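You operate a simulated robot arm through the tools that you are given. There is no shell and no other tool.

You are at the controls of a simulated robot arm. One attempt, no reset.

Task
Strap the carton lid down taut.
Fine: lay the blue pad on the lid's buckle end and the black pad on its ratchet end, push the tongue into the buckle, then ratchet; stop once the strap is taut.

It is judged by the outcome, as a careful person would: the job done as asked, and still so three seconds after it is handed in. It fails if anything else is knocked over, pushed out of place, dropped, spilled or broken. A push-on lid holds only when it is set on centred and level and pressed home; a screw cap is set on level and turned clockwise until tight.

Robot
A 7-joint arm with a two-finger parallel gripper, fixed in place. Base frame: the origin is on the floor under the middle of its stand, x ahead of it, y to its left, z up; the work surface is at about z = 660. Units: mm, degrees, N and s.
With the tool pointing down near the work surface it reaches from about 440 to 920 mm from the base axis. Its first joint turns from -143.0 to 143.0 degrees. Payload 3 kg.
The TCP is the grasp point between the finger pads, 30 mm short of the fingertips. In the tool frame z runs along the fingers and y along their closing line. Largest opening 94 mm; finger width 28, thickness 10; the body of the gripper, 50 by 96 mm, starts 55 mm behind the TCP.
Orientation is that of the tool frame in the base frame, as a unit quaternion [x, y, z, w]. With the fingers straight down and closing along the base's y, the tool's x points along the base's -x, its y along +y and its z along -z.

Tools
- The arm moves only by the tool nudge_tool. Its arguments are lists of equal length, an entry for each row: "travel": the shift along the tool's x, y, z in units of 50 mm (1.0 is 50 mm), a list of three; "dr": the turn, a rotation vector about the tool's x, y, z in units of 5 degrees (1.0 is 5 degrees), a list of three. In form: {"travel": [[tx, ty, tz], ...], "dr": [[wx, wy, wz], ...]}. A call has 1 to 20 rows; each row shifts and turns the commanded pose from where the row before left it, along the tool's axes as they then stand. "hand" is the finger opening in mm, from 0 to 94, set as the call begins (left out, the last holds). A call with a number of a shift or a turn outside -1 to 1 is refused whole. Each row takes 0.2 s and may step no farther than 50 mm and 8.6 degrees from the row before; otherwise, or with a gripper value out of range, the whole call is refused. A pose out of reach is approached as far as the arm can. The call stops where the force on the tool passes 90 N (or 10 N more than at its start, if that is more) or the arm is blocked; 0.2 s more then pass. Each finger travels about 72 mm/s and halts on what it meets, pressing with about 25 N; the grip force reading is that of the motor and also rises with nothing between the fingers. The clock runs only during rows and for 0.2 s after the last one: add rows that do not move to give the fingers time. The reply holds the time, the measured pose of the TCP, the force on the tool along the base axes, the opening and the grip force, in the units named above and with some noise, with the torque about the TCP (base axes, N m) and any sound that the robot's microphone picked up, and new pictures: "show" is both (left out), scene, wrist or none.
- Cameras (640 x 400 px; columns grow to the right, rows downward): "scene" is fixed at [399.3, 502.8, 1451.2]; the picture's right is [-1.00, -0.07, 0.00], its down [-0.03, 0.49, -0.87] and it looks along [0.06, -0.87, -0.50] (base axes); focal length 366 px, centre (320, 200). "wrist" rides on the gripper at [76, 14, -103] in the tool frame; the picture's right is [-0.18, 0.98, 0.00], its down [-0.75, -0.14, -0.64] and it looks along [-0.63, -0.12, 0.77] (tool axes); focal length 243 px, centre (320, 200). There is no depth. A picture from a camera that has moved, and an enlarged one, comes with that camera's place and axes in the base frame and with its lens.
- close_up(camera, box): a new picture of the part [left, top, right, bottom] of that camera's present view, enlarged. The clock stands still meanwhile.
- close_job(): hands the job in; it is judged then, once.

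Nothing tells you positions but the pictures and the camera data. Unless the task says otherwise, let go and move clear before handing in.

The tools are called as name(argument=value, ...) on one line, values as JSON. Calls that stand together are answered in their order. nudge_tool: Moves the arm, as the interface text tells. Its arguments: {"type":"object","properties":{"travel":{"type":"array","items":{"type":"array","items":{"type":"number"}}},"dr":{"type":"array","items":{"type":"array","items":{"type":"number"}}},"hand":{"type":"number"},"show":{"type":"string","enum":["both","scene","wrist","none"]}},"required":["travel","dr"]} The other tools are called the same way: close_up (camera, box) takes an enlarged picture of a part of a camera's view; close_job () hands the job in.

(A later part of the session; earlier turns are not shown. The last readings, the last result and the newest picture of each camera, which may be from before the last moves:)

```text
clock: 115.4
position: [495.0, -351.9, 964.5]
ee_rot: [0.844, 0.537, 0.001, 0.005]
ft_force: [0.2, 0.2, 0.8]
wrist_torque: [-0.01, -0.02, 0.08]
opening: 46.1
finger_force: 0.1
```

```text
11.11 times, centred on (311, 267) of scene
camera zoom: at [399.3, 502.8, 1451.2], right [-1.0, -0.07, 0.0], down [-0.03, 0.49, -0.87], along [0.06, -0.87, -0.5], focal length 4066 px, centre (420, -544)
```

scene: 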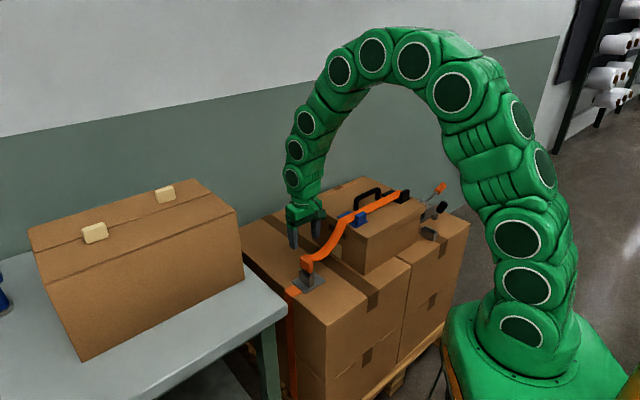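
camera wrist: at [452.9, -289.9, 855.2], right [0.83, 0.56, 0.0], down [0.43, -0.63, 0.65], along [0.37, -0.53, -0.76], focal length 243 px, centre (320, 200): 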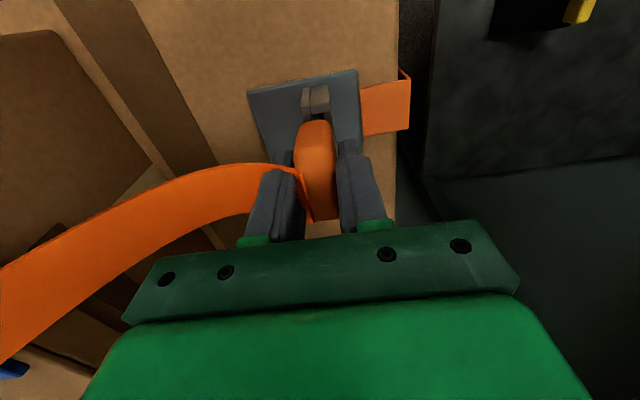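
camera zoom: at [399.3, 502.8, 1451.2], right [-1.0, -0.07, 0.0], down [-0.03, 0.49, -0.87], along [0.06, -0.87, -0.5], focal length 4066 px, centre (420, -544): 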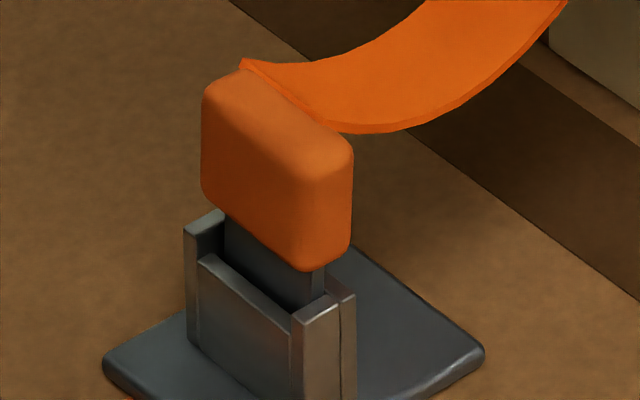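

nudge_tool(travel=[[0, 0, 0], [0, 0, 0], [0, 0, 0], [0, 0, 0], [-0.6, 0, 0], [-0.9, 0, 0], [-0.9, 0, 0], [-0.9, 0, 0], [-0.9, 0, 0], [-0.9, 0, 0], [-0.9, 0, 0], [-0.9, 0, 0], [-0.9, 0, 0], [-0.9, 0, 0], [-0.9, 0, 0], [-0.6, 0, 0], [0, 0, 0], [0, 0, 0]], dr=[[0, 0, 1], [0, 0, 1], [0, 0, 1], [0, 0, 1], [0, 0, 0], [0, 0, 0], [0, 0, 0], [0, 0, 0], [0, 0, 0], [0, 0, 0], [0, 0, 0], [0, 0, 0], [0, 0, 0], [0, 0, 0], [0, 0, 0], [0, 0, 0], [0, 0, 0], [0, 0, 0]], show="both")

close_up(camera="wrist", box=[220, 30, 420, 190])

close_up(camera="scene", box=[380, 160, 480, 250])

```text
clock: 119.2
position: [133.4, -713.9, 962.7]
ee_rot: [0.924, 0.382, 0.001, 0.004]
ft_force: [-0.6, 0.1, -0.3]
wrist_torque: [-0.03, 0.0, 0.0]
opening: 46.1
finger_force: 0.1
camera wrist: at [196.3, -670.0, 1064.0], right [0.56, -0.83, 0.01], down [-0.64, -0.43, 0.64], along [-0.52, -0.37, -0.77], focal length 243 px, centre (320, 200)
```

scene: 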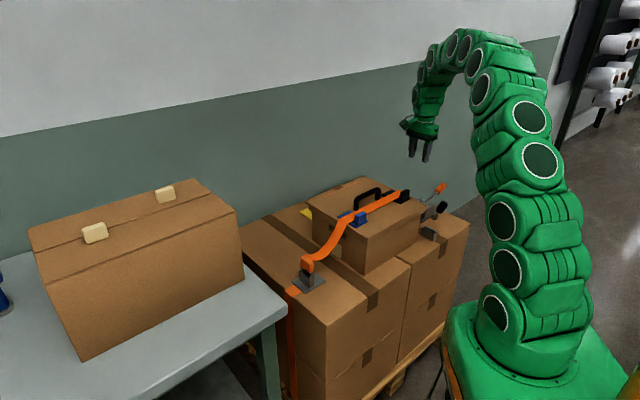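
wrist: 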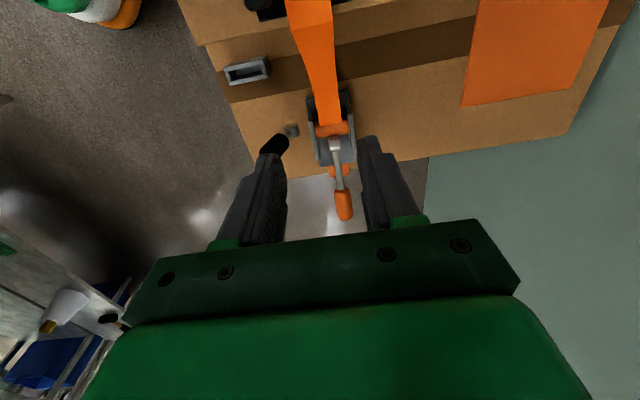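

```text
2.50 times, centred on (320, 110) of wrist
camera zoom: at [196.3, -670.0, 1064.0], right [0.56, -0.83, 0.01], down [-0.64, -0.43, 0.64], along [-0.52, -0.37, -0.77], focal length 606 px, centre (320, 425)
```

zoom: 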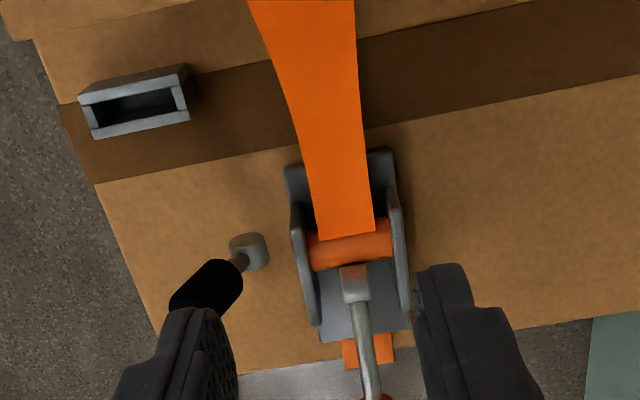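

```text
4.44 times, centred on (430, 205) of scene
camera zoom: at [399.3, 502.8, 1451.2], right [-1.0, -0.07, 0.0], down [-0.03, 0.49, -0.87], along [0.06, -0.87, -0.5], focal length 1626 px, centre (-169, 178)
```

zoom: 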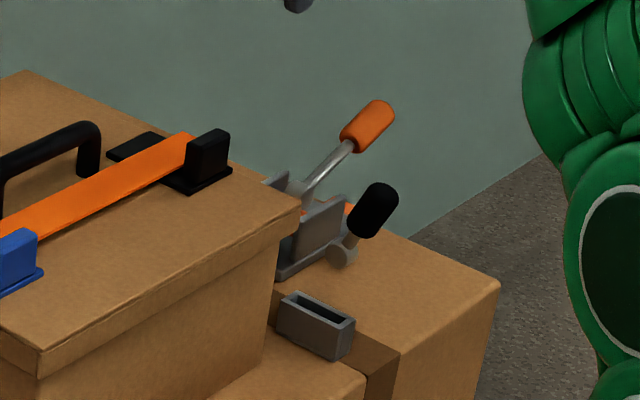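

The ratchet spool is at about m≈-498, n≈603, z≈690, and the lever's orange grip is at about m≈-620, n≈605, z≈741, pointing outward and up about 23°. I'll move above the grip with fingers set to close across it.

nudge_tool(travel=[[-0.6, 0.06, 0], [-0.9, 0.06, 0], [-0.9, 0, 0], [-0.9, 0, 0.2], [-0.9, 0, 0.4], [0, 0, 0.8], [0, 0, 0.6], [0, 0, 0], [0, 0, 0]], dr=[[0, 0, 0], [0, 0, 0], [0, 0, 0], [0, 0, 0], [0, 0, 0], [0, 0, 0], [0, 0, 0], [0, 0, 0], [0, 0, 0]], hand=64)

close_up(camera="wrist", box=[220, 30, 420, 190])

close_up(camera="scene", box=[400, 130, 490, 230])

```text
clock: 121.2
position: [-0.9, -856.7, 870.6]
ee_rot: [0.924, 0.383, 0.001, 0.005]
ft_force: [-0.3, -0.5, 0.2]
wrist_torque: [0.06, 0.03, -0.02]
opening: 63.8
finger_force: 0.1
out of reach, approached as far as the arm can: row 5
camera wrist: at [61.4, -812.8, 971.0], right [0.56, -0.83, 0.01], down [-0.64, -0.43, 0.64], along [-0.52, -0.37, -0.77], focal length 243 px, centre (320, 200)
```

scene: 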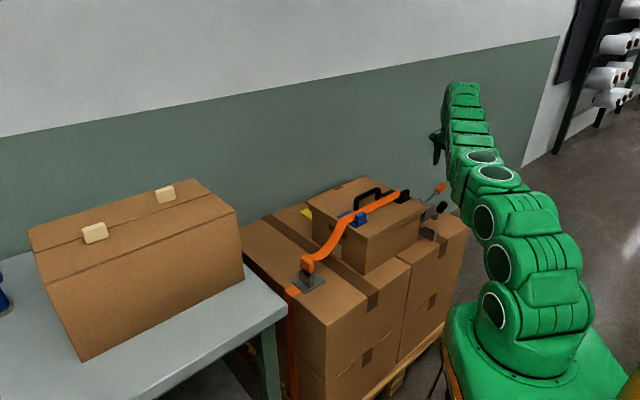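
wrist: 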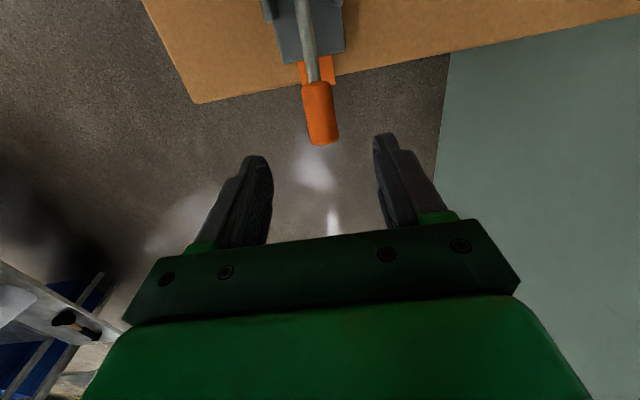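

```text
2.50 times, centred on (320, 110) of wrist
camera zoom: at [61.4, -812.8, 971.0], right [0.56, -0.83, 0.01], down [-0.64, -0.43, 0.64], along [-0.52, -0.37, -0.77], focal length 606 px, centre (320, 425)
```

zoom: 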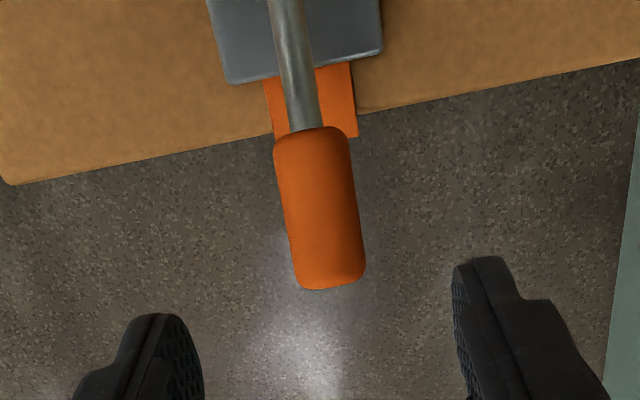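

```text
4.00 times, centred on (445, 180) of scene
camera zoom: at [399.3, 502.8, 1451.2], right [-1.0, -0.07, 0.0], down [-0.03, 0.49, -0.87], along [0.06, -0.87, -0.5], focal length 1464 px, centre (-180, 280)
```

zoom: 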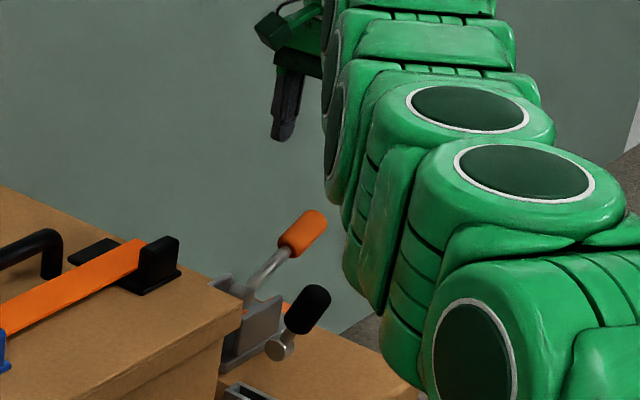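

nudge_tool(travel=[[0, 0, 0.6], [0, 0, 0.7], [0, 0, 0.4], [0, 0, 0]], dr=[[0, 0, 0], [0, 0, 0], [0, 0, 0], [0, 0, 0]], show="wrist")

close_up(camera="wrist", box=[220, 30, 420, 230])

close_up(camera="scene", box=[400, 130, 490, 230])

```text
clock: 122.2
position: [0.6, -858.3, 785.4]
ee_rot: [0.924, 0.383, 0.002, 0.004]
ft_force: [0.3, -0.3, 1.2]
wrist_torque: [0.0, 0.01, 0.0]
opening: 64.0
finger_force: 0.0
camera wrist: at [62.5, -814.7, 886.4], right [0.56, -0.83, 0.01], down [-0.64, -0.43, 0.64], along [-0.52, -0.37, -0.77], focal length 243 px, centre (320, 200)
```

wrist: 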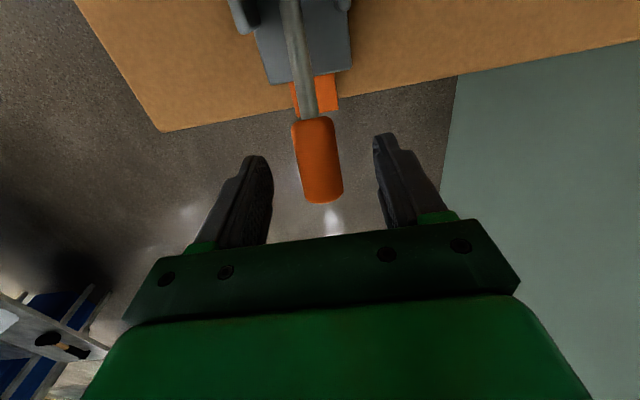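

```text
2.00 times, centred on (320, 130) of wrist
camera zoom: at [62.5, -814.7, 886.4], right [0.56, -0.83, 0.01], down [-0.64, -0.43, 0.64], along [-0.52, -0.37, -0.77], focal length 485 px, centre (320, 340)
```

zoom: 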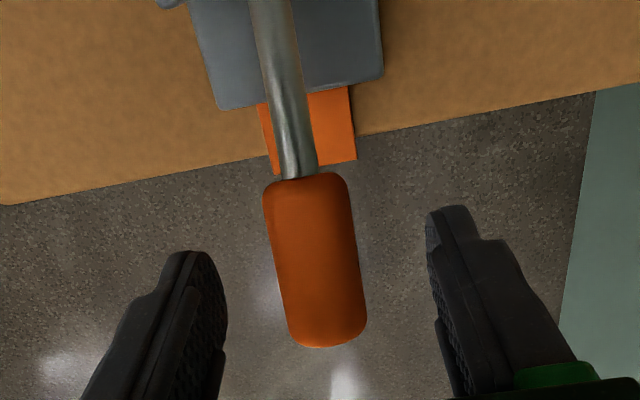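

```text
4.00 times, centred on (445, 180) of scene
camera zoom: at [399.3, 502.8, 1451.2], right [-1.0, -0.07, 0.0], down [-0.03, 0.49, -0.87], along [0.06, -0.87, -0.5], focal length 1464 px, centre (-180, 280)
```

zoom: 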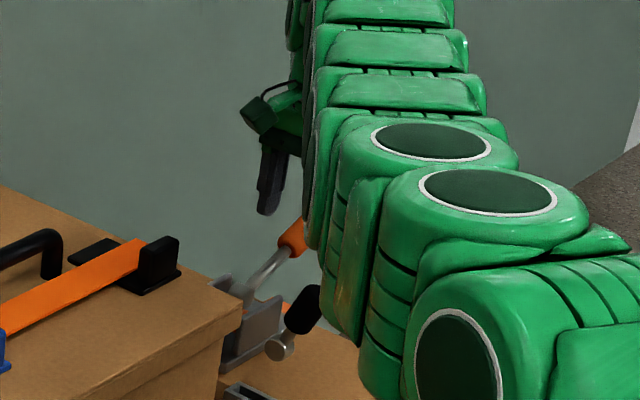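

nudge_tool(travel=[[-0.16, -0.05, 0], [0, 0, 0.4], [0, 0, 0.4], [0, 0, 0]], dr=[[0, 0, 0], [0, 0, 0], [0, 0, 0], [0, 0, 0]], show="wrist")

close_up(camera="wrist", box=[220, 60, 420, 260])

close_up(camera="scene", box=[400, 130, 490, 230])

```text
clock: 123.2
position: [-6.8, -861.5, 746.6]
ee_rot: [0.924, 0.382, 0.001, 0.005]
ft_force: [-1.1, -0.2, 0.7]
wrist_torque: [0.02, 0.0, 0.0]
opening: 64.0
finger_force: 0.0
camera wrist: at [56.1, -818.0, 847.1], right [0.56, -0.83, 0.01], down [-0.64, -0.43, 0.64], along [-0.52, -0.37, -0.77], focal length 243 px, centre (320, 200)
```

wrist: 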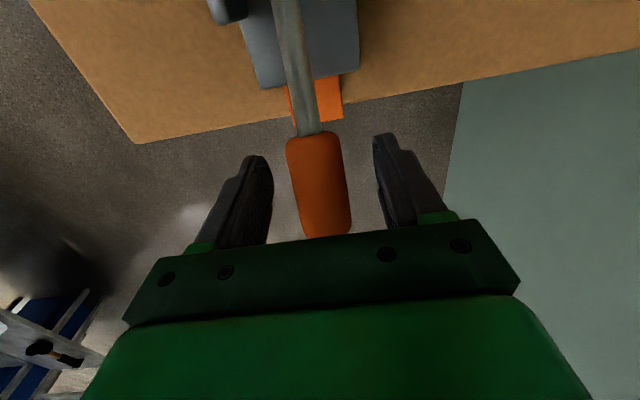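

```text
2.00 times, centred on (320, 160) of wrist
camera zoom: at [56.1, -818.0, 847.1], right [0.56, -0.83, 0.01], down [-0.64, -0.43, 0.64], along [-0.52, -0.37, -0.77], focal length 485 px, centre (320, 280)
```

zoom: 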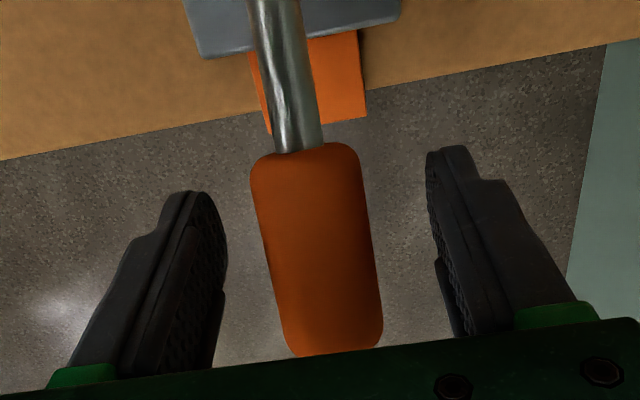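

```text
4.00 times, centred on (445, 180) of scene
camera zoom: at [399.3, 502.8, 1451.2], right [-1.0, -0.07, 0.0], down [-0.03, 0.49, -0.87], along [0.06, -0.87, -0.5], focal length 1464 px, centre (-180, 280)
```

zoom: 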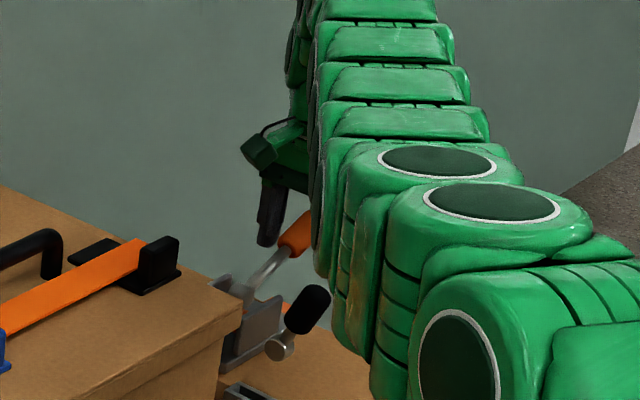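

nudge_tool(travel=[[0, -0.02, 0.06], [0, 0, 0], [0, 0, 0], [0, 0, 0], [0, 0, 0]], dr=[[0, 0, 0], [0, 0, 0], [0, 0, 0], [0, 0, 0], [0, 0, 0]], hand=15, show="wrist")

```text
clock: 124.4
position: [-7.3, -862.4, 740.5]
ee_rot: [0.924, 0.382, 0.001, 0.006]
ft_force: [7.6, -32.6, 6.7]
wrist_torque: [0.25, 0.08, 0.15]
opening: 31.0
finger_force: 45.4
camera wrist: at [55.7, -818.1, 844.0], right [0.57, -0.82, 0.01], down [-0.64, -0.43, 0.64], along [-0.52, -0.37, -0.77], focal length 243 px, centre (320, 200)
```

wrist: 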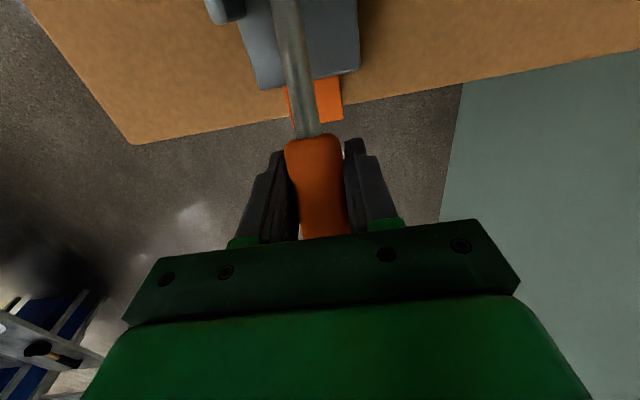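

nudge_tool(travel=[[-0.02, 0.03, 0], [0, 0, 0]], dr=[[0, 0, 0], [0, 0, 0]], show="none")

```text
clock: 125.0
position: [-7.2, -861.7, 742.5]
ee_rot: [0.924, 0.383, 0.003, 0.002]
ft_force: [12.8, 8.4, 19.6]
wrist_torque: [0.86, -0.51, 0.1]
opening: 30.7
finger_force: 44.8
```

The lever grip is held with only modest force. I'll raise it along an arc about the spool axis for the first 20° and check force, sound and strap.

nudge_tool(travel=[[0.1, 0, -0.2], [0.116, 0, -0.192], [0.134, 0, -0.182], [0.148, 0, -0.17], [0, 0, 0]], dr=[[0, 0, 0], [0, 0, 0], [0, 0, 0], [0, 0, 0], [0, 0, 0]], show="scene")

close_up(camera="scene", box=[280, 130, 490, 300])

```text
clock: 126.2
position: [8.6, -848.7, 777.1]
ee_rot: [0.924, 0.382, 0.001, 0.004]
ft_force: [-0.5, -18.3, -0.6]
wrist_torque: [-0.43, 0.78, 0.11]
opening: 30.3
finger_force: 44.8
```

scene: 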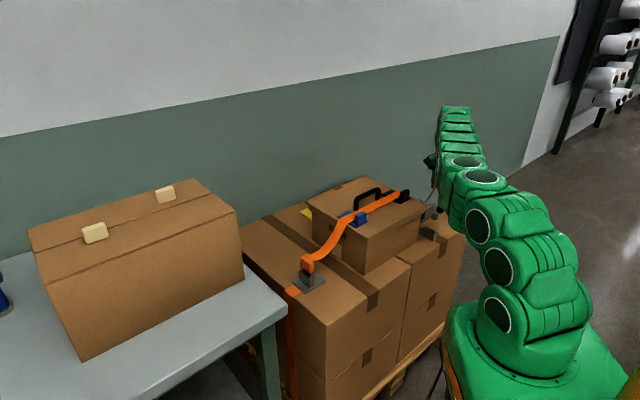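

```text
2.35 times, centred on (385, 215) of scene
camera zoom: at [399.3, 502.8, 1451.2], right [-1.0, -0.07, 0.0], down [-0.03, 0.49, -0.87], along [0.06, -0.87, -0.5], focal length 861 px, centre (167, 165)
```

zoom: 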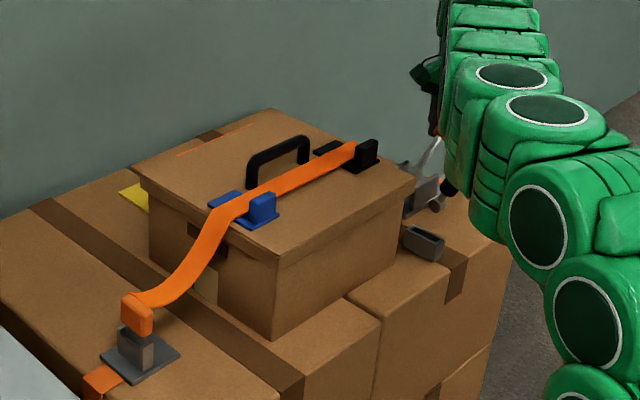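

nudge_tool(travel=[[0.15, 0.015, -0.16], [0.17, 0, -0.145], [0.188, 0, -0.124], [0.196, 0, -0.108], [0, 0, 0]], dr=[[0, 0, 0], [0, 0, 0], [0, 0, 0], [0, 0, 0], [0, 0, 0]], show="scene")

close_up(camera="scene", box=[280, 130, 490, 300])

```text
clock: 127.4
position: [33.4, -822.6, 805.4]
ee_rot: [0.925, 0.381, 0.001, 0.003]
ft_force: [-28.0, 20.8, 5.5]
wrist_torque: [-0.2, 0.21, -0.41]
opening: 30.7
finger_force: 45.8
```

scene: 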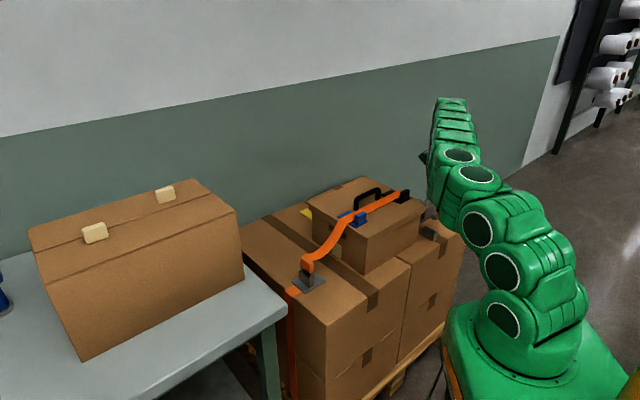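

```text
2.35 times, centred on (385, 215) of scene
camera zoom: at [399.3, 502.8, 1451.2], right [-1.0, -0.07, 0.0], down [-0.03, 0.49, -0.87], along [0.06, -0.87, -0.5], focal length 861 px, centre (167, 165)
```

zoom: 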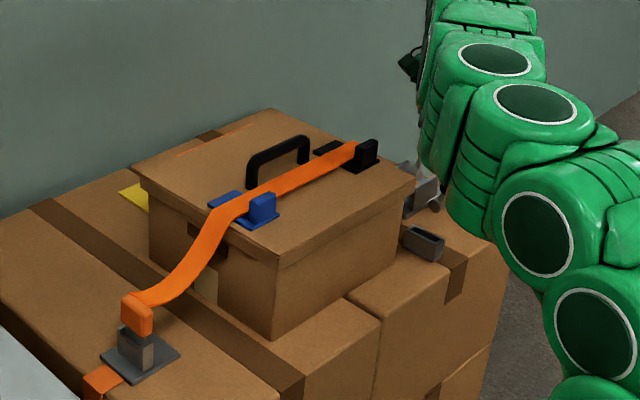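

nudge_tool(travel=[[0.206, -0.035, -0.092], [0.214, -0.005, -0.072], [0.218, -0.005, -0.052], [0.224, -0.005, -0.034], [0, 0, 0]], dr=[[0, 0, 0], [0, 0, 0], [0, 0, 0], [0, 0, 0], [0, 0, 0]], show="scene")

close_up(camera="scene", box=[280, 130, 490, 300])

```text
clock: 128.6
position: [65.7, -789.7, 818.1]
ee_rot: [0.924, 0.383, 0.002, 0.005]
ft_force: [-2.7, -4.2, -2.2]
wrist_torque: [0.06, 0.73, 0.09]
opening: 30.4
finger_force: 44.5
```

scene: 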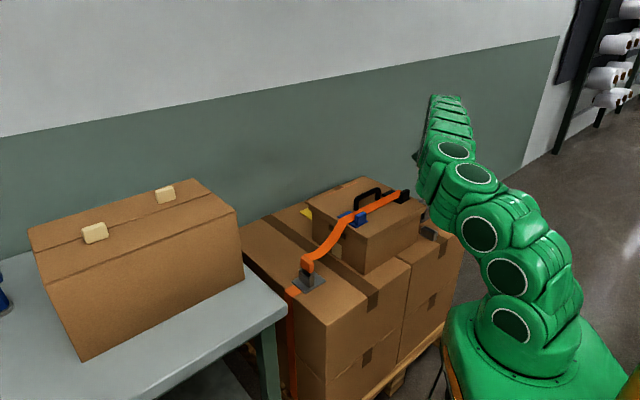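

```text
2.35 times, centred on (385, 215) of scene
camera zoom: at [399.3, 502.8, 1451.2], right [-1.0, -0.07, 0.0], down [-0.03, 0.49, -0.87], along [0.06, -0.87, -0.5], focal length 861 px, centre (167, 165)
```

zoom: 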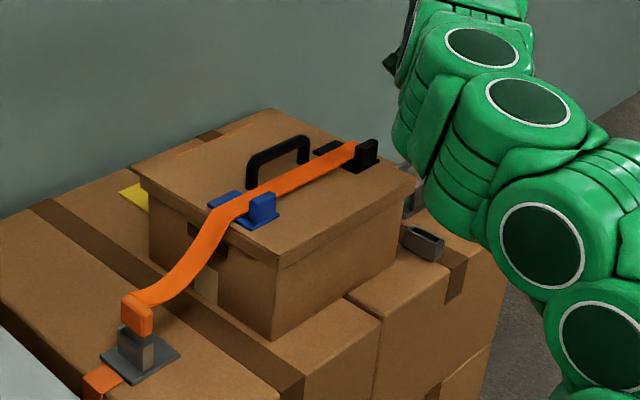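

Raising the lever gave no click and no slack change, so that looks like the free stroke. I'll bring it back down along the same arc and listen.

nudge_tool(travel=[[-0.224, 0.005, 0.034], [-0.218, 0.005, 0.052], [-0.214, 0.005, 0.072], [-0.206, 0.005, 0.092], [-0.196, 0.005, 0.108], [-0.188, 0.005, 0.124], [0, 0, 0]], dr=[[0, 0, 0], [0, 0, 0], [0, 0, 0], [0, 0, 0], [0, 0, 0], [0, 0, 0], [0, 0, 0]], show="scene")

close_up(camera="scene", box=[280, 130, 490, 300])

```text
clock: 130.2
position: [21.7, -835.7, 795.7]
ee_rot: [0.924, 0.383, 0.002, 0.006]
ft_force: [5.9, -10.9, 5.0]
wrist_torque: [0.26, 0.24, 0.14]
opening: 30.4
finger_force: 44.8
```

scene: 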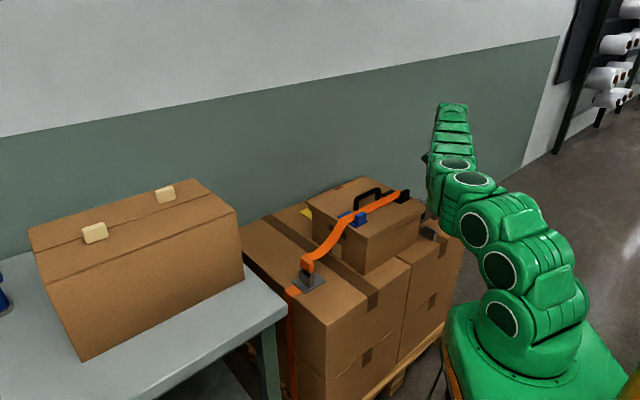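

```text
2.35 times, centred on (385, 215) of scene
camera zoom: at [399.3, 502.8, 1451.2], right [-1.0, -0.07, 0.0], down [-0.03, 0.49, -0.87], along [0.06, -0.87, -0.5], focal length 861 px, centre (167, 165)
```

zoom: 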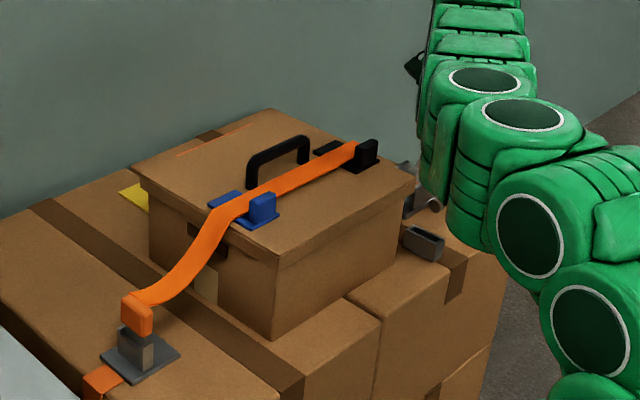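

nudge_tool(travel=[[-0.176, 0, 0.14], [-0.162, 0, 0.156], [-0.148, 0, 0.17], [-0.134, 0, 0.182], [-0.116, 0, 0.192], [-0.1, 0, 0.2], [0, 0, 0]], dr=[[0, 0, 0], [0, 0, 0], [0, 0, 0], [0, 0, 0], [0, 0, 0], [0, 0, 0], [0, 0, 0]], show="wrist")

close_up(camera="scene", box=[280, 130, 490, 300])

```text
clock: 131.8
position: [-9.6, -865.0, 740.0]
ee_rot: [0.924, 0.383, 0.002, 0.004]
ft_force: [8.8, 17.4, 13.2]
wrist_torque: [0.34, -0.23, 0.2]
opening: 31.0
finger_force: 45.2
camera wrist: at [54.6, -819.7, 841.9], right [0.56, -0.83, 0.01], down [-0.64, -0.43, 0.64], along [-0.52, -0.37, -0.77], focal length 243 px, centre (320, 200)
```

wrist: 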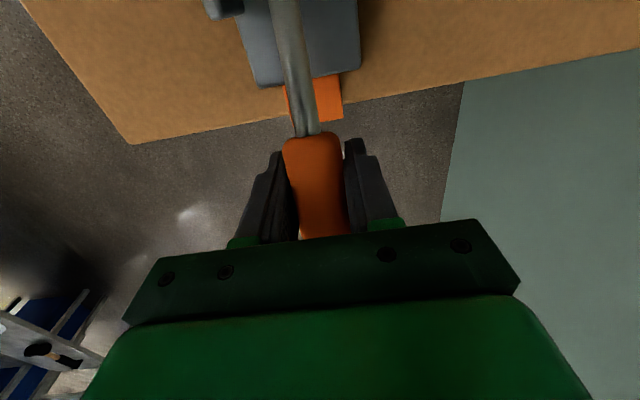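

```text
2.35 times, centred on (385, 215) of scene
camera zoom: at [399.3, 502.8, 1451.2], right [-1.0, -0.07, 0.0], down [-0.03, 0.49, -0.87], along [0.06, -0.87, -0.5], focal length 861 px, centre (167, 165)
```

zoom: 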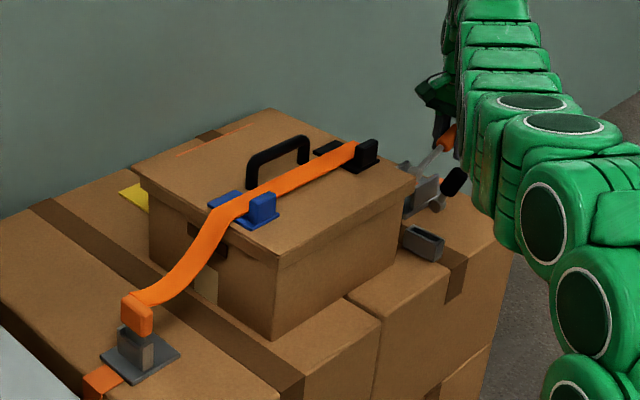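

A full lever stroke gave no clicks and no take-up, which suggests the tongue isn't properly latched. I'll release the lever, go back to the buckle with the camera on the open side, and inspect the slot.

nudge_tool(travel=[[0, 0, 0], [0, 0, 0], [0, 0, 0], [0, 0, -0.4], [0, 0, -0.8], [0, 0, -0.8], [0.5, 0, -0.7], [0.8, 0, -0.5], [0.8, 0, -0.4], [0.9, 0, 0], [0.9, 0, 0], [0.9, 0, 0], [0.9, 0, 0], [0.9, 0, 0], [0.9, 0, 0], [0, 0, 0]], dr=[[0, 0, 0], [0, 0, 0], [0, 0, 0], [0, 0, 0], [0, 0, 0], [0, 0, 0], [0, 0, 0], [0, 0, 0], [0, 0, 0], [0, 0, 0], [0, 0, 0], [0, 0, 0], [0, 0, 0], [0, 0, 0], [0, 0, 0], [0, 0, 0]], hand=66, show="both")

close_up(camera="scene", box=[380, 160, 480, 250])

```text
clock: 135.2
position: [253.9, -600.2, 920.8]
ee_rot: [0.924, 0.383, 0.001, 0.004]
ft_force: [-0.2, 0.3, 0.0]
wrist_torque: [-0.06, 0.0, 0.04]
opening: 65.9
finger_force: 0.2
camera wrist: at [317.4, -556.0, 1022.6], right [0.56, -0.83, 0.01], down [-0.64, -0.43, 0.64], along [-0.53, -0.37, -0.77], focal length 243 px, centre (320, 200)
```

scene: 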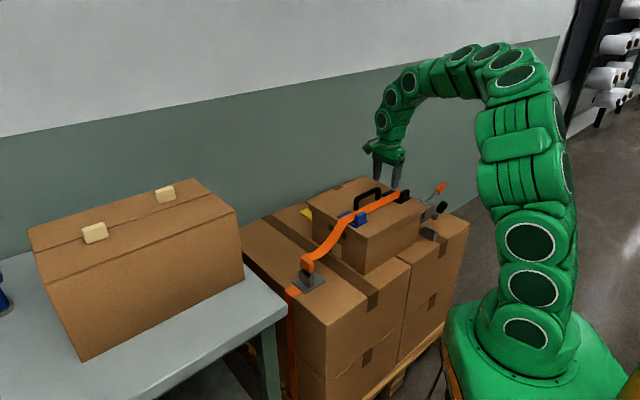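
wrist: 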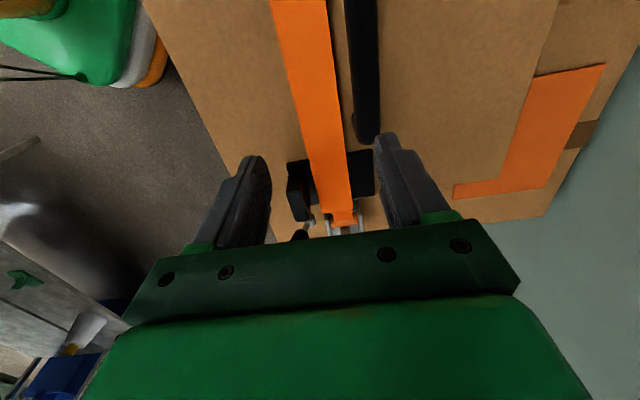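

```text
4.44 times, centred on (430, 205) of scene
camera zoom: at [399.3, 502.8, 1451.2], right [-1.0, -0.07, 0.0], down [-0.03, 0.49, -0.87], along [0.06, -0.87, -0.5], focal length 1626 px, centre (-169, 178)
```

zoom: 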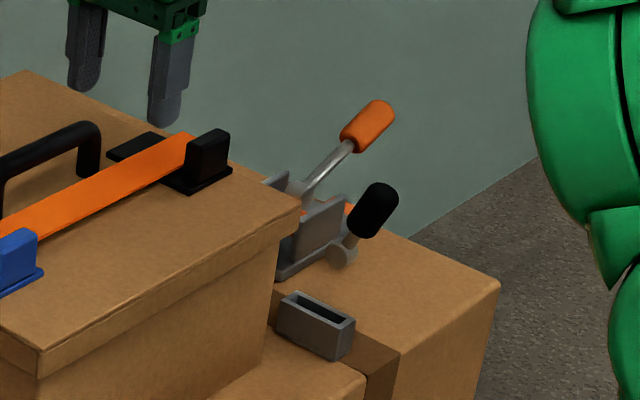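

nudge_tool(travel=[[0.3, 0, -0.7], [0.9, 0, 0], [0.9, 0, 0], [0.9, 0, 0], [0.9, 0, 0], [0.9, 0, 0], [0.9, 0, 0], [0.9, 0, 0], [0.35, 0, 0.5], [0, 0, 0.8], [0, 0, 0], [0, 0, 0]], dr=[[0, 0, 0], [0, 0, 0], [0, 0, 0], [0, 0, 0], [0, 0, 0], [0, 0, 0], [0, 0, 0], [0, 0, 0], [0, 0, 0], [0, 0, 0], [0, 0, 0], [0, 0, 0]], hand=70, show="wrist")

close_up(camera="wrist", box=[220, 20, 420, 180])

```text
clock: 137.8
position: [499.5, -355.4, 891.2]
ee_rot: [0.924, 0.383, 0.002, 0.004]
ft_force: [0.3, 0.5, -0.7]
wrist_torque: [0.01, 0.0, -0.01]
opening: 70.1
finger_force: 0.0
camera wrist: at [561.5, -311.5, 991.2], right [0.56, -0.83, 0.01], down [-0.64, -0.43, 0.64], along [-0.52, -0.37, -0.77], focal length 243 px, centre (320, 200)
```

wrist: 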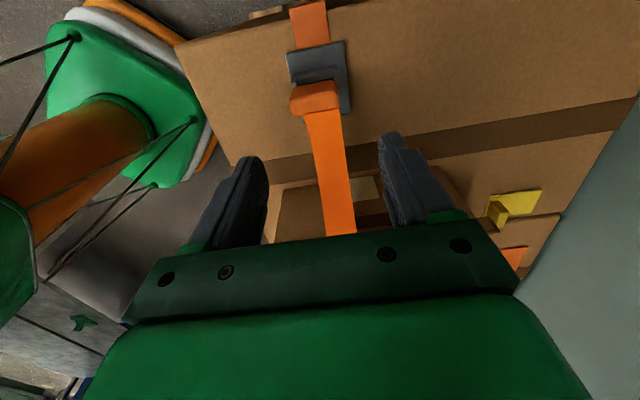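

```text
2.50 times, centred on (320, 100) of wrist
camera zoom: at [561.5, -311.5, 991.2], right [0.56, -0.83, 0.01], down [-0.64, -0.43, 0.64], along [-0.52, -0.37, -0.77], focal length 606 px, centre (320, 450)
```

zoom: 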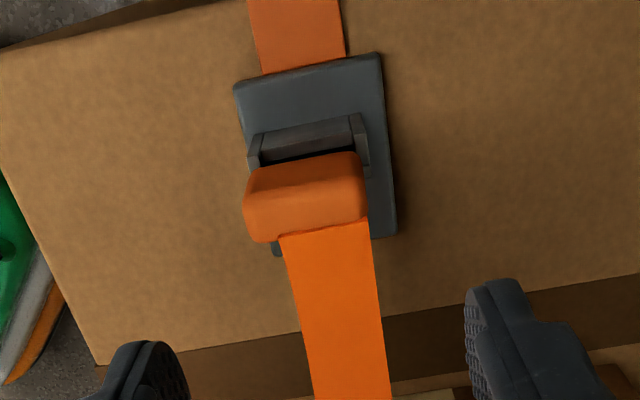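

nudge_tool(travel=[[-0.02, -0.07, 0.6], [0, 0, 0.8], [0, 0, 0.8], [0, 0, 0.6], [0, 0, 0]], dr=[[0, 0, 0], [0, 0, 0], [0, 0, 0], [0, 0, 0], [0, 0, 0]], hand=72, show="wrist")

close_up(camera="wrist", box=[220, 40, 420, 240])

close_up(camera="scene", box=[287, 249, 335, 285])

```text
clock: 139.0
position: [498.7, -351.6, 753.7]
ee_rot: [0.924, 0.383, 0.002, 0.005]
ft_force: [0.0, -0.5, 0.4]
wrist_torque: [0.03, 0.02, -0.04]
opening: 72.0
finger_force: 0.0
camera wrist: at [561.5, -307.2, 855.1], right [0.56, -0.83, 0.01], down [-0.64, -0.43, 0.64], along [-0.52, -0.37, -0.77], focal length 243 px, centre (320, 200)
```

wrist: 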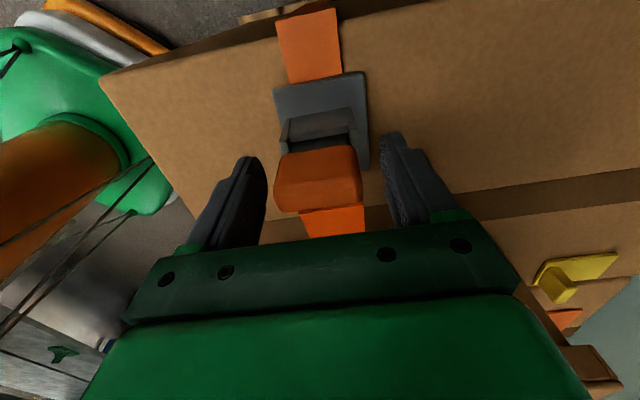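

```text
2.00 times, centred on (320, 140) of wrist
camera zoom: at [561.5, -307.2, 855.1], right [0.56, -0.83, 0.01], down [-0.64, -0.43, 0.64], along [-0.52, -0.37, -0.77], focal length 485 px, centre (320, 320)
```

zoom: 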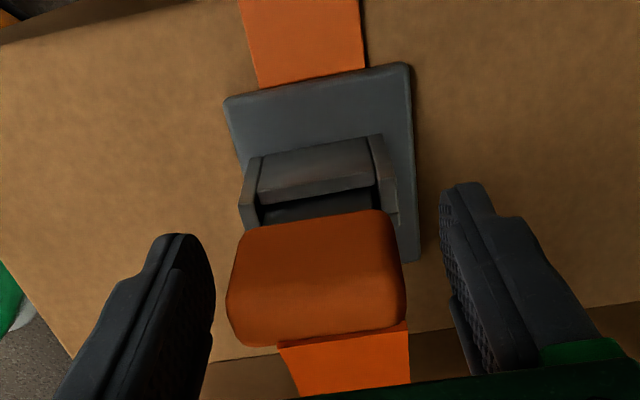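

```text
11.11 times, centred on (311, 267) of scene
camera zoom: at [399.3, 502.8, 1451.2], right [-1.0, -0.07, 0.0], down [-0.03, 0.49, -0.87], along [0.06, -0.87, -0.5], focal length 4066 px, centre (420, -544)
```

zoom: 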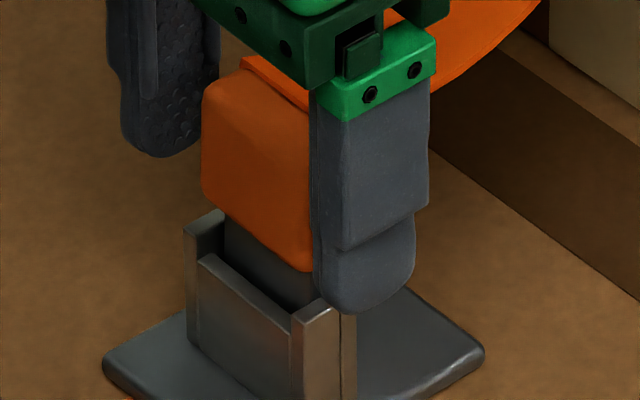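

nudge_tool(travel=[[0, -0.06, 0.06], [0, 0, 0]], dr=[[0, 0, 0], [0, 0, 0]], show="none")

nudge_tool(travel=[[0, 0, 0], [0, 0, 0], [0, 0, 0], [0, 0, 0]], dr=[[0, 0, 0], [0, 0, 0], [0, 0, 0], [0, 0, 0]], hand=15, show="wrist")

close_up(camera="wrist", box=[220, 40, 420, 240])

```text
clock: 139.6
position: [497.5, -348.9, 751.6]
ee_rot: [0.924, 0.383, 0.002, 0.005]
ft_force: [0.2, 0.1, -1.2]
wrist_torque: [0.01, -0.03, 0.01]
opening: 72.0
finger_force: 0.0
```

```text
clock: 140.6
position: [496.2, -350.5, 751.2]
ee_rot: [0.924, 0.383, 0.002, 0.004]
ft_force: [0.2, -1.8, -0.5]
wrist_torque: [-0.09, -0.06, 0.02]
opening: 51.3
finger_force: 24.5
camera wrist: at [559.8, -305.3, 852.2], right [0.56, -0.83, 0.01], down [-0.64, -0.43, 0.64], along [-0.52, -0.37, -0.77], focal length 243 px, centre (320, 200)
```

wrist: 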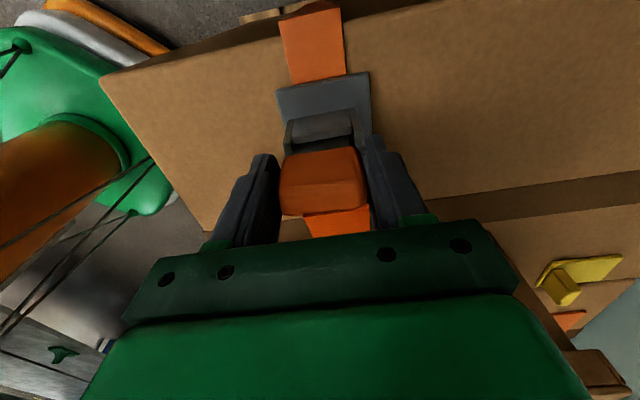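

```text
2.00 times, centred on (320, 140) of wrist
camera zoom: at [559.8, -305.3, 852.2], right [0.56, -0.83, 0.01], down [-0.64, -0.43, 0.64], along [-0.52, -0.37, -0.77], focal length 485 px, centre (320, 320)
```

zoom: 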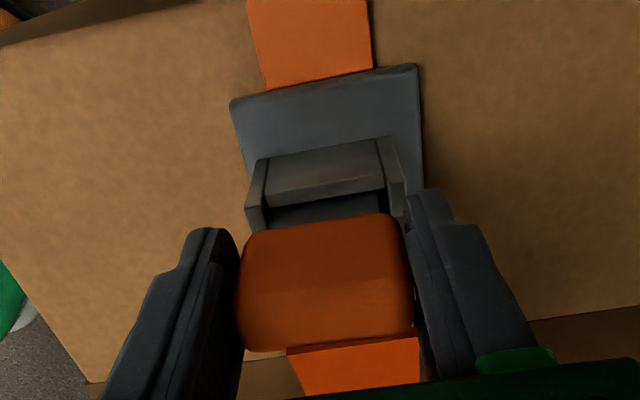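

nudge_tool(travel=[[0, 0, -0.4], [0, 0, -0.6], [0, 0, -0.4], [0, 0, 0]], dr=[[0, 0, 0], [0, 0, 0], [0, 0, 0], [0, 0, 0]], show="wrist")

close_up(camera="wrist", box=[270, 40, 370, 140])

close_up(camera="scene", box=[287, 239, 335, 285])

```text
clock: 141.6
position: [495.3, -351.0, 817.2]
ee_rot: [0.924, 0.383, 0.002, 0.004]
ft_force: [0.1, -0.3, -0.9]
wrist_torque: [-0.03, -0.02, 0.02]
opening: 51.4
finger_force: 25.1
camera wrist: at [558.0, -306.7, 919.8], right [0.56, -0.83, 0.01], down [-0.64, -0.43, 0.64], along [-0.53, -0.37, -0.77], focal length 243 px, centre (320, 200)
```

wrist: 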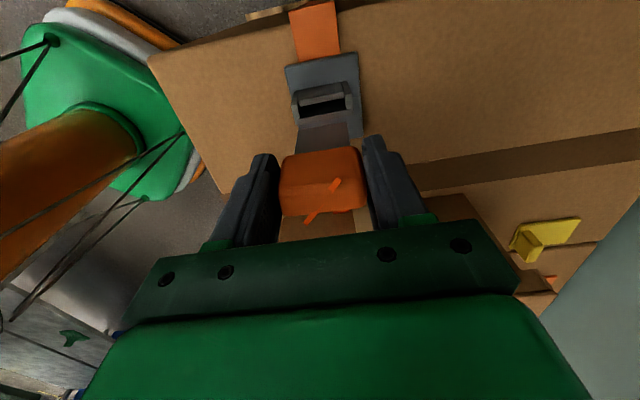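

```text
4.00 times, centred on (320, 90) of wrist
camera zoom: at [558.0, -306.7, 919.8], right [0.56, -0.83, 0.01], down [-0.64, -0.43, 0.64], along [-0.53, -0.37, -0.77], focal length 970 px, centre (320, 640)
```

zoom: 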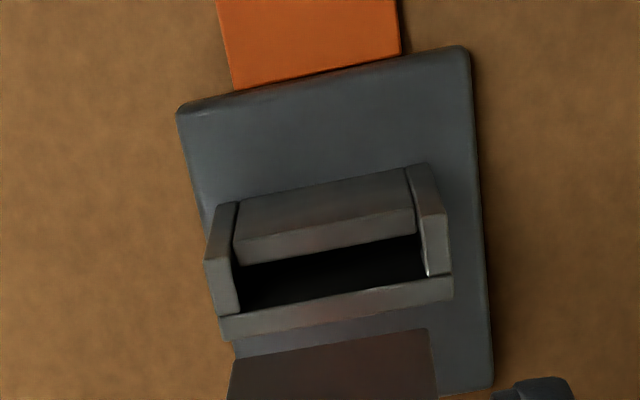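

```text
8.70 times, centred on (311, 262) of scene
camera zoom: at [399.3, 502.8, 1451.2], right [-1.0, -0.07, 0.0], down [-0.03, 0.49, -0.87], along [0.06, -0.87, -0.5], focal length 3182 px, centre (398, -339)
```

zoom: 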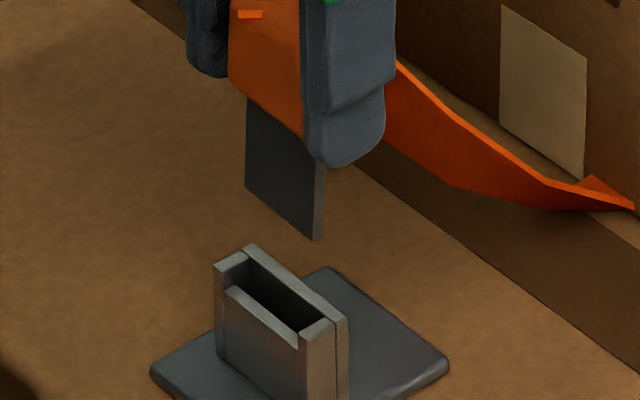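

From this side I can see both blade and slot clearly. They're aligned in n to within 0.3 mm, and the blade needs about 1.2 mm towards +m. I'll correct that and re-insert centred.

nudge_tool(travel=[[0.024, 0, 0.3], [0, 0, 0.3], [0, 0, 0], [0, 0, 0]], dr=[[0, 0, 0], [0, 0, 0], [0, 0, 0], [0, 0, 0]], show="none")

close_up(camera="wrist", box=[270, 50, 370, 150])

close_up(camera="scene", box=[295, 250, 327, 280])

```text
clock: 142.6
position: [495.5, -349.9, 787.6]
ee_rot: [0.924, 0.382, 0.002, 0.004]
ft_force: [-0.4, -0.8, -1.1]
wrist_torque: [0.03, 0.01, 0.03]
opening: 51.3
finger_force: 25.1
```

```text
4.00 times, centred on (320, 100) of wrist
camera zoom: at [558.8, -305.7, 888.2], right [0.56, -0.83, 0.01], down [-0.64, -0.43, 0.64], along [-0.52, -0.37, -0.77], focal length 970 px, centre (320, 600)
```

zoom: 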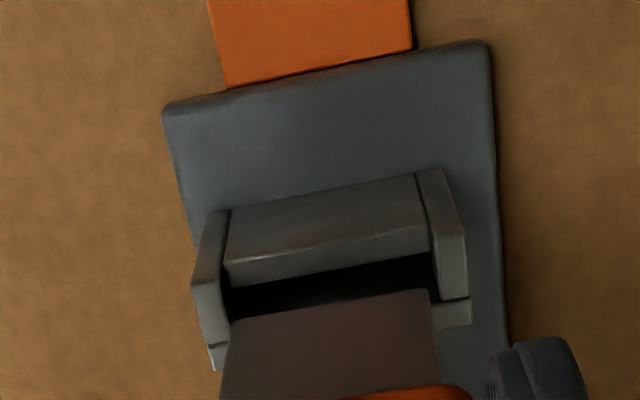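

```text
13.33 times, centred on (311, 265) of scene
camera zoom: at [399.3, 502.8, 1451.2], right [-1.0, -0.07, 0.0], down [-0.03, 0.49, -0.87], along [0.06, -0.87, -0.5], focal length 4879 px, centre (440, -667)
```

zoom: 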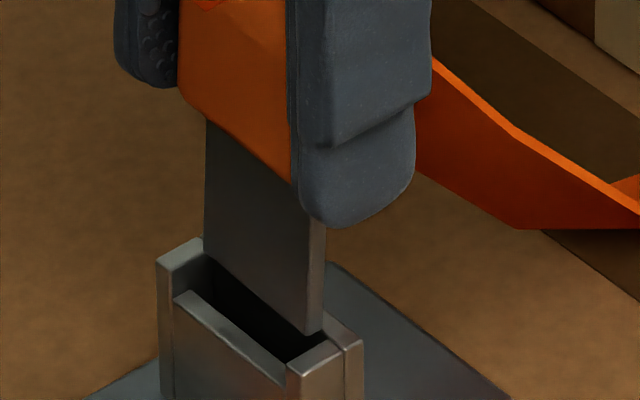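

nudge_tool(travel=[[-0.01, 0, 0.1], [0, 0, 0.1], [0, 0, 0.1], [0, 0, 0]], dr=[[0, 0, 0], [0, 0, 0], [0, 0, 0], [0, 0, 0]], show="none")

close_up(camera="wrist", box=[270, 60, 370, 160])

close_up(camera="scene", box=[295, 250, 327, 280])

```text
clock: 143.6
position: [495.7, -349.5, 773.1]
ee_rot: [0.924, 0.382, 0.002, 0.004]
ft_force: [0.4, -0.4, -0.9]
wrist_torque: [-0.03, -0.01, -0.01]
opening: 51.7
finger_force: 24.9
```

```text
4.00 times, centred on (320, 110) of wrist
camera zoom: at [558.8, -304.8, 874.9], right [0.56, -0.83, 0.01], down [-0.64, -0.43, 0.64], along [-0.53, -0.37, -0.77], focal length 970 px, centre (320, 560)
```

zoom: 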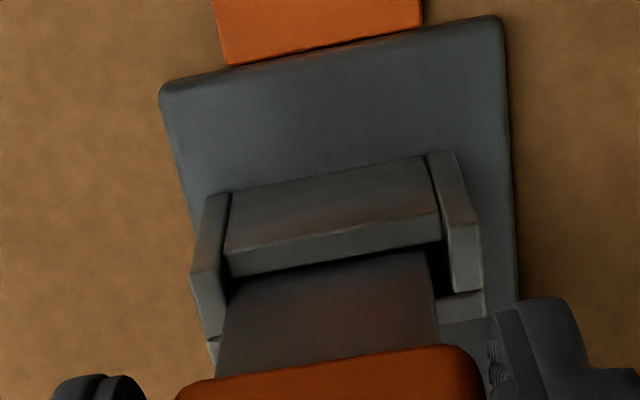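

```text
13.33 times, centred on (311, 265) of scene
camera zoom: at [399.3, 502.8, 1451.2], right [-1.0, -0.07, 0.0], down [-0.03, 0.49, -0.87], along [0.06, -0.87, -0.5], focal length 4879 px, centre (440, -667)
```

zoom: 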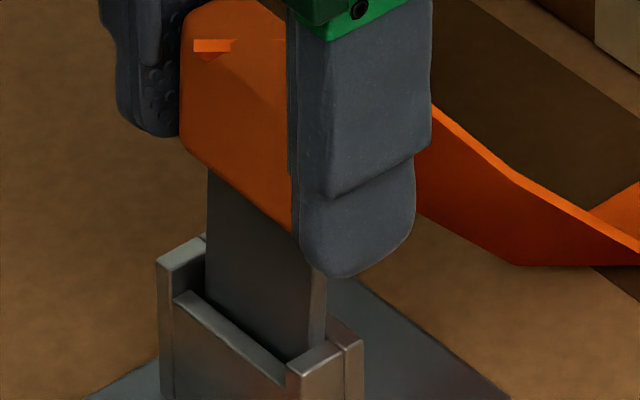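

nudge_tool(travel=[[0, 0.028, 0], [0, 0, 0.1], [0, 0, 0.1], [0, 0, 0]], dr=[[0, 0, 0], [0, 0, 0], [0, 0, 0], [0, 0, 0]], show="none")

close_up(camera="wrist", box=[270, 60, 370, 160])

```text
clock: 144.6
position: [500.8, -352.4, 764.5]
ee_rot: [0.924, 0.382, 0.002, 0.004]
ft_force: [-0.5, -0.6, 0.6]
wrist_torque: [-0.01, 0.0, -0.01]
opening: 51.6
finger_force: 25.3
```

```text
4.00 times, centred on (320, 110) of wrist
camera zoom: at [560.9, -307.5, 865.3], right [0.56, -0.83, 0.01], down [-0.64, -0.43, 0.64], along [-0.53, -0.37, -0.77], focal length 970 px, centre (320, 560)
```

zoom: 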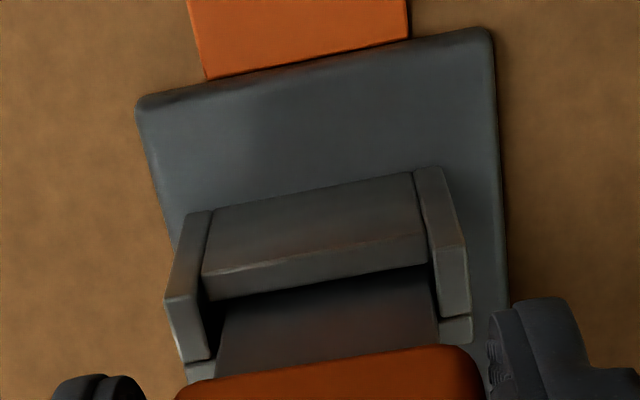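

nudge_tool(travel=[[0, -0.02, 0], [0, 0, 0], [0, 0, 0]], dr=[[0, 0, 0], [0, 0, 0], [0, 0, 0]], show="none")

close_up(camera="wrist", box=[270, 60, 370, 160])

close_up(camera="scene", box=[295, 250, 327, 280])

```text
clock: 145.4
position: [497.2, -350.1, 763.7]
ee_rot: [0.924, 0.383, 0.001, 0.004]
ft_force: [-0.2, 0.9, -0.4]
wrist_torque: [0.0, 0.01, 0.01]
opening: 51.5
finger_force: 25.2
```

```text
4.00 times, centred on (320, 110) of wrist
camera zoom: at [560.6, -306.5, 866.0], right [0.56, -0.83, 0.01], down [-0.64, -0.43, 0.64], along [-0.53, -0.37, -0.77], focal length 970 px, centre (320, 560)
```

zoom: 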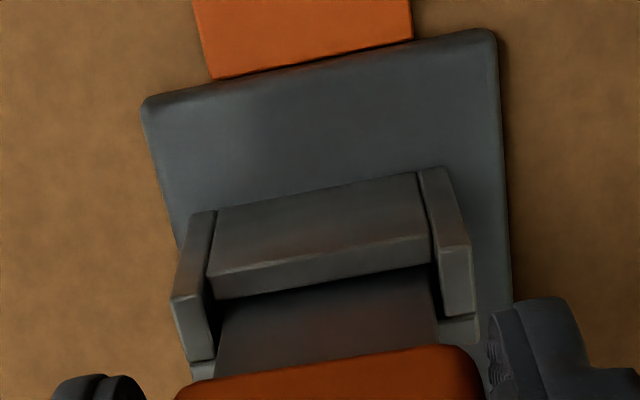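

```text
13.33 times, centred on (311, 265) of scene
camera zoom: at [399.3, 502.8, 1451.2], right [-1.0, -0.07, 0.0], down [-0.03, 0.49, -0.87], along [0.06, -0.87, -0.5], focal length 4879 px, centre (440, -667)
```

zoom: 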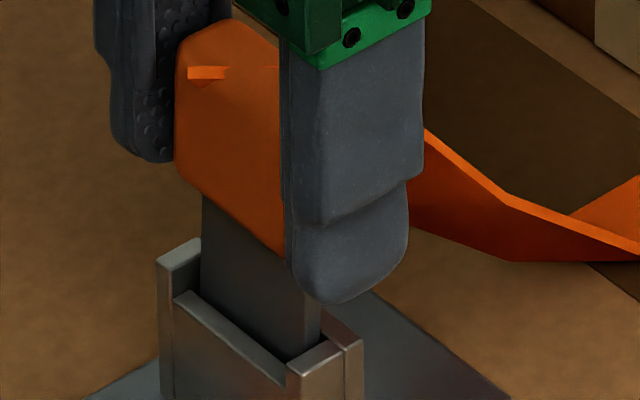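

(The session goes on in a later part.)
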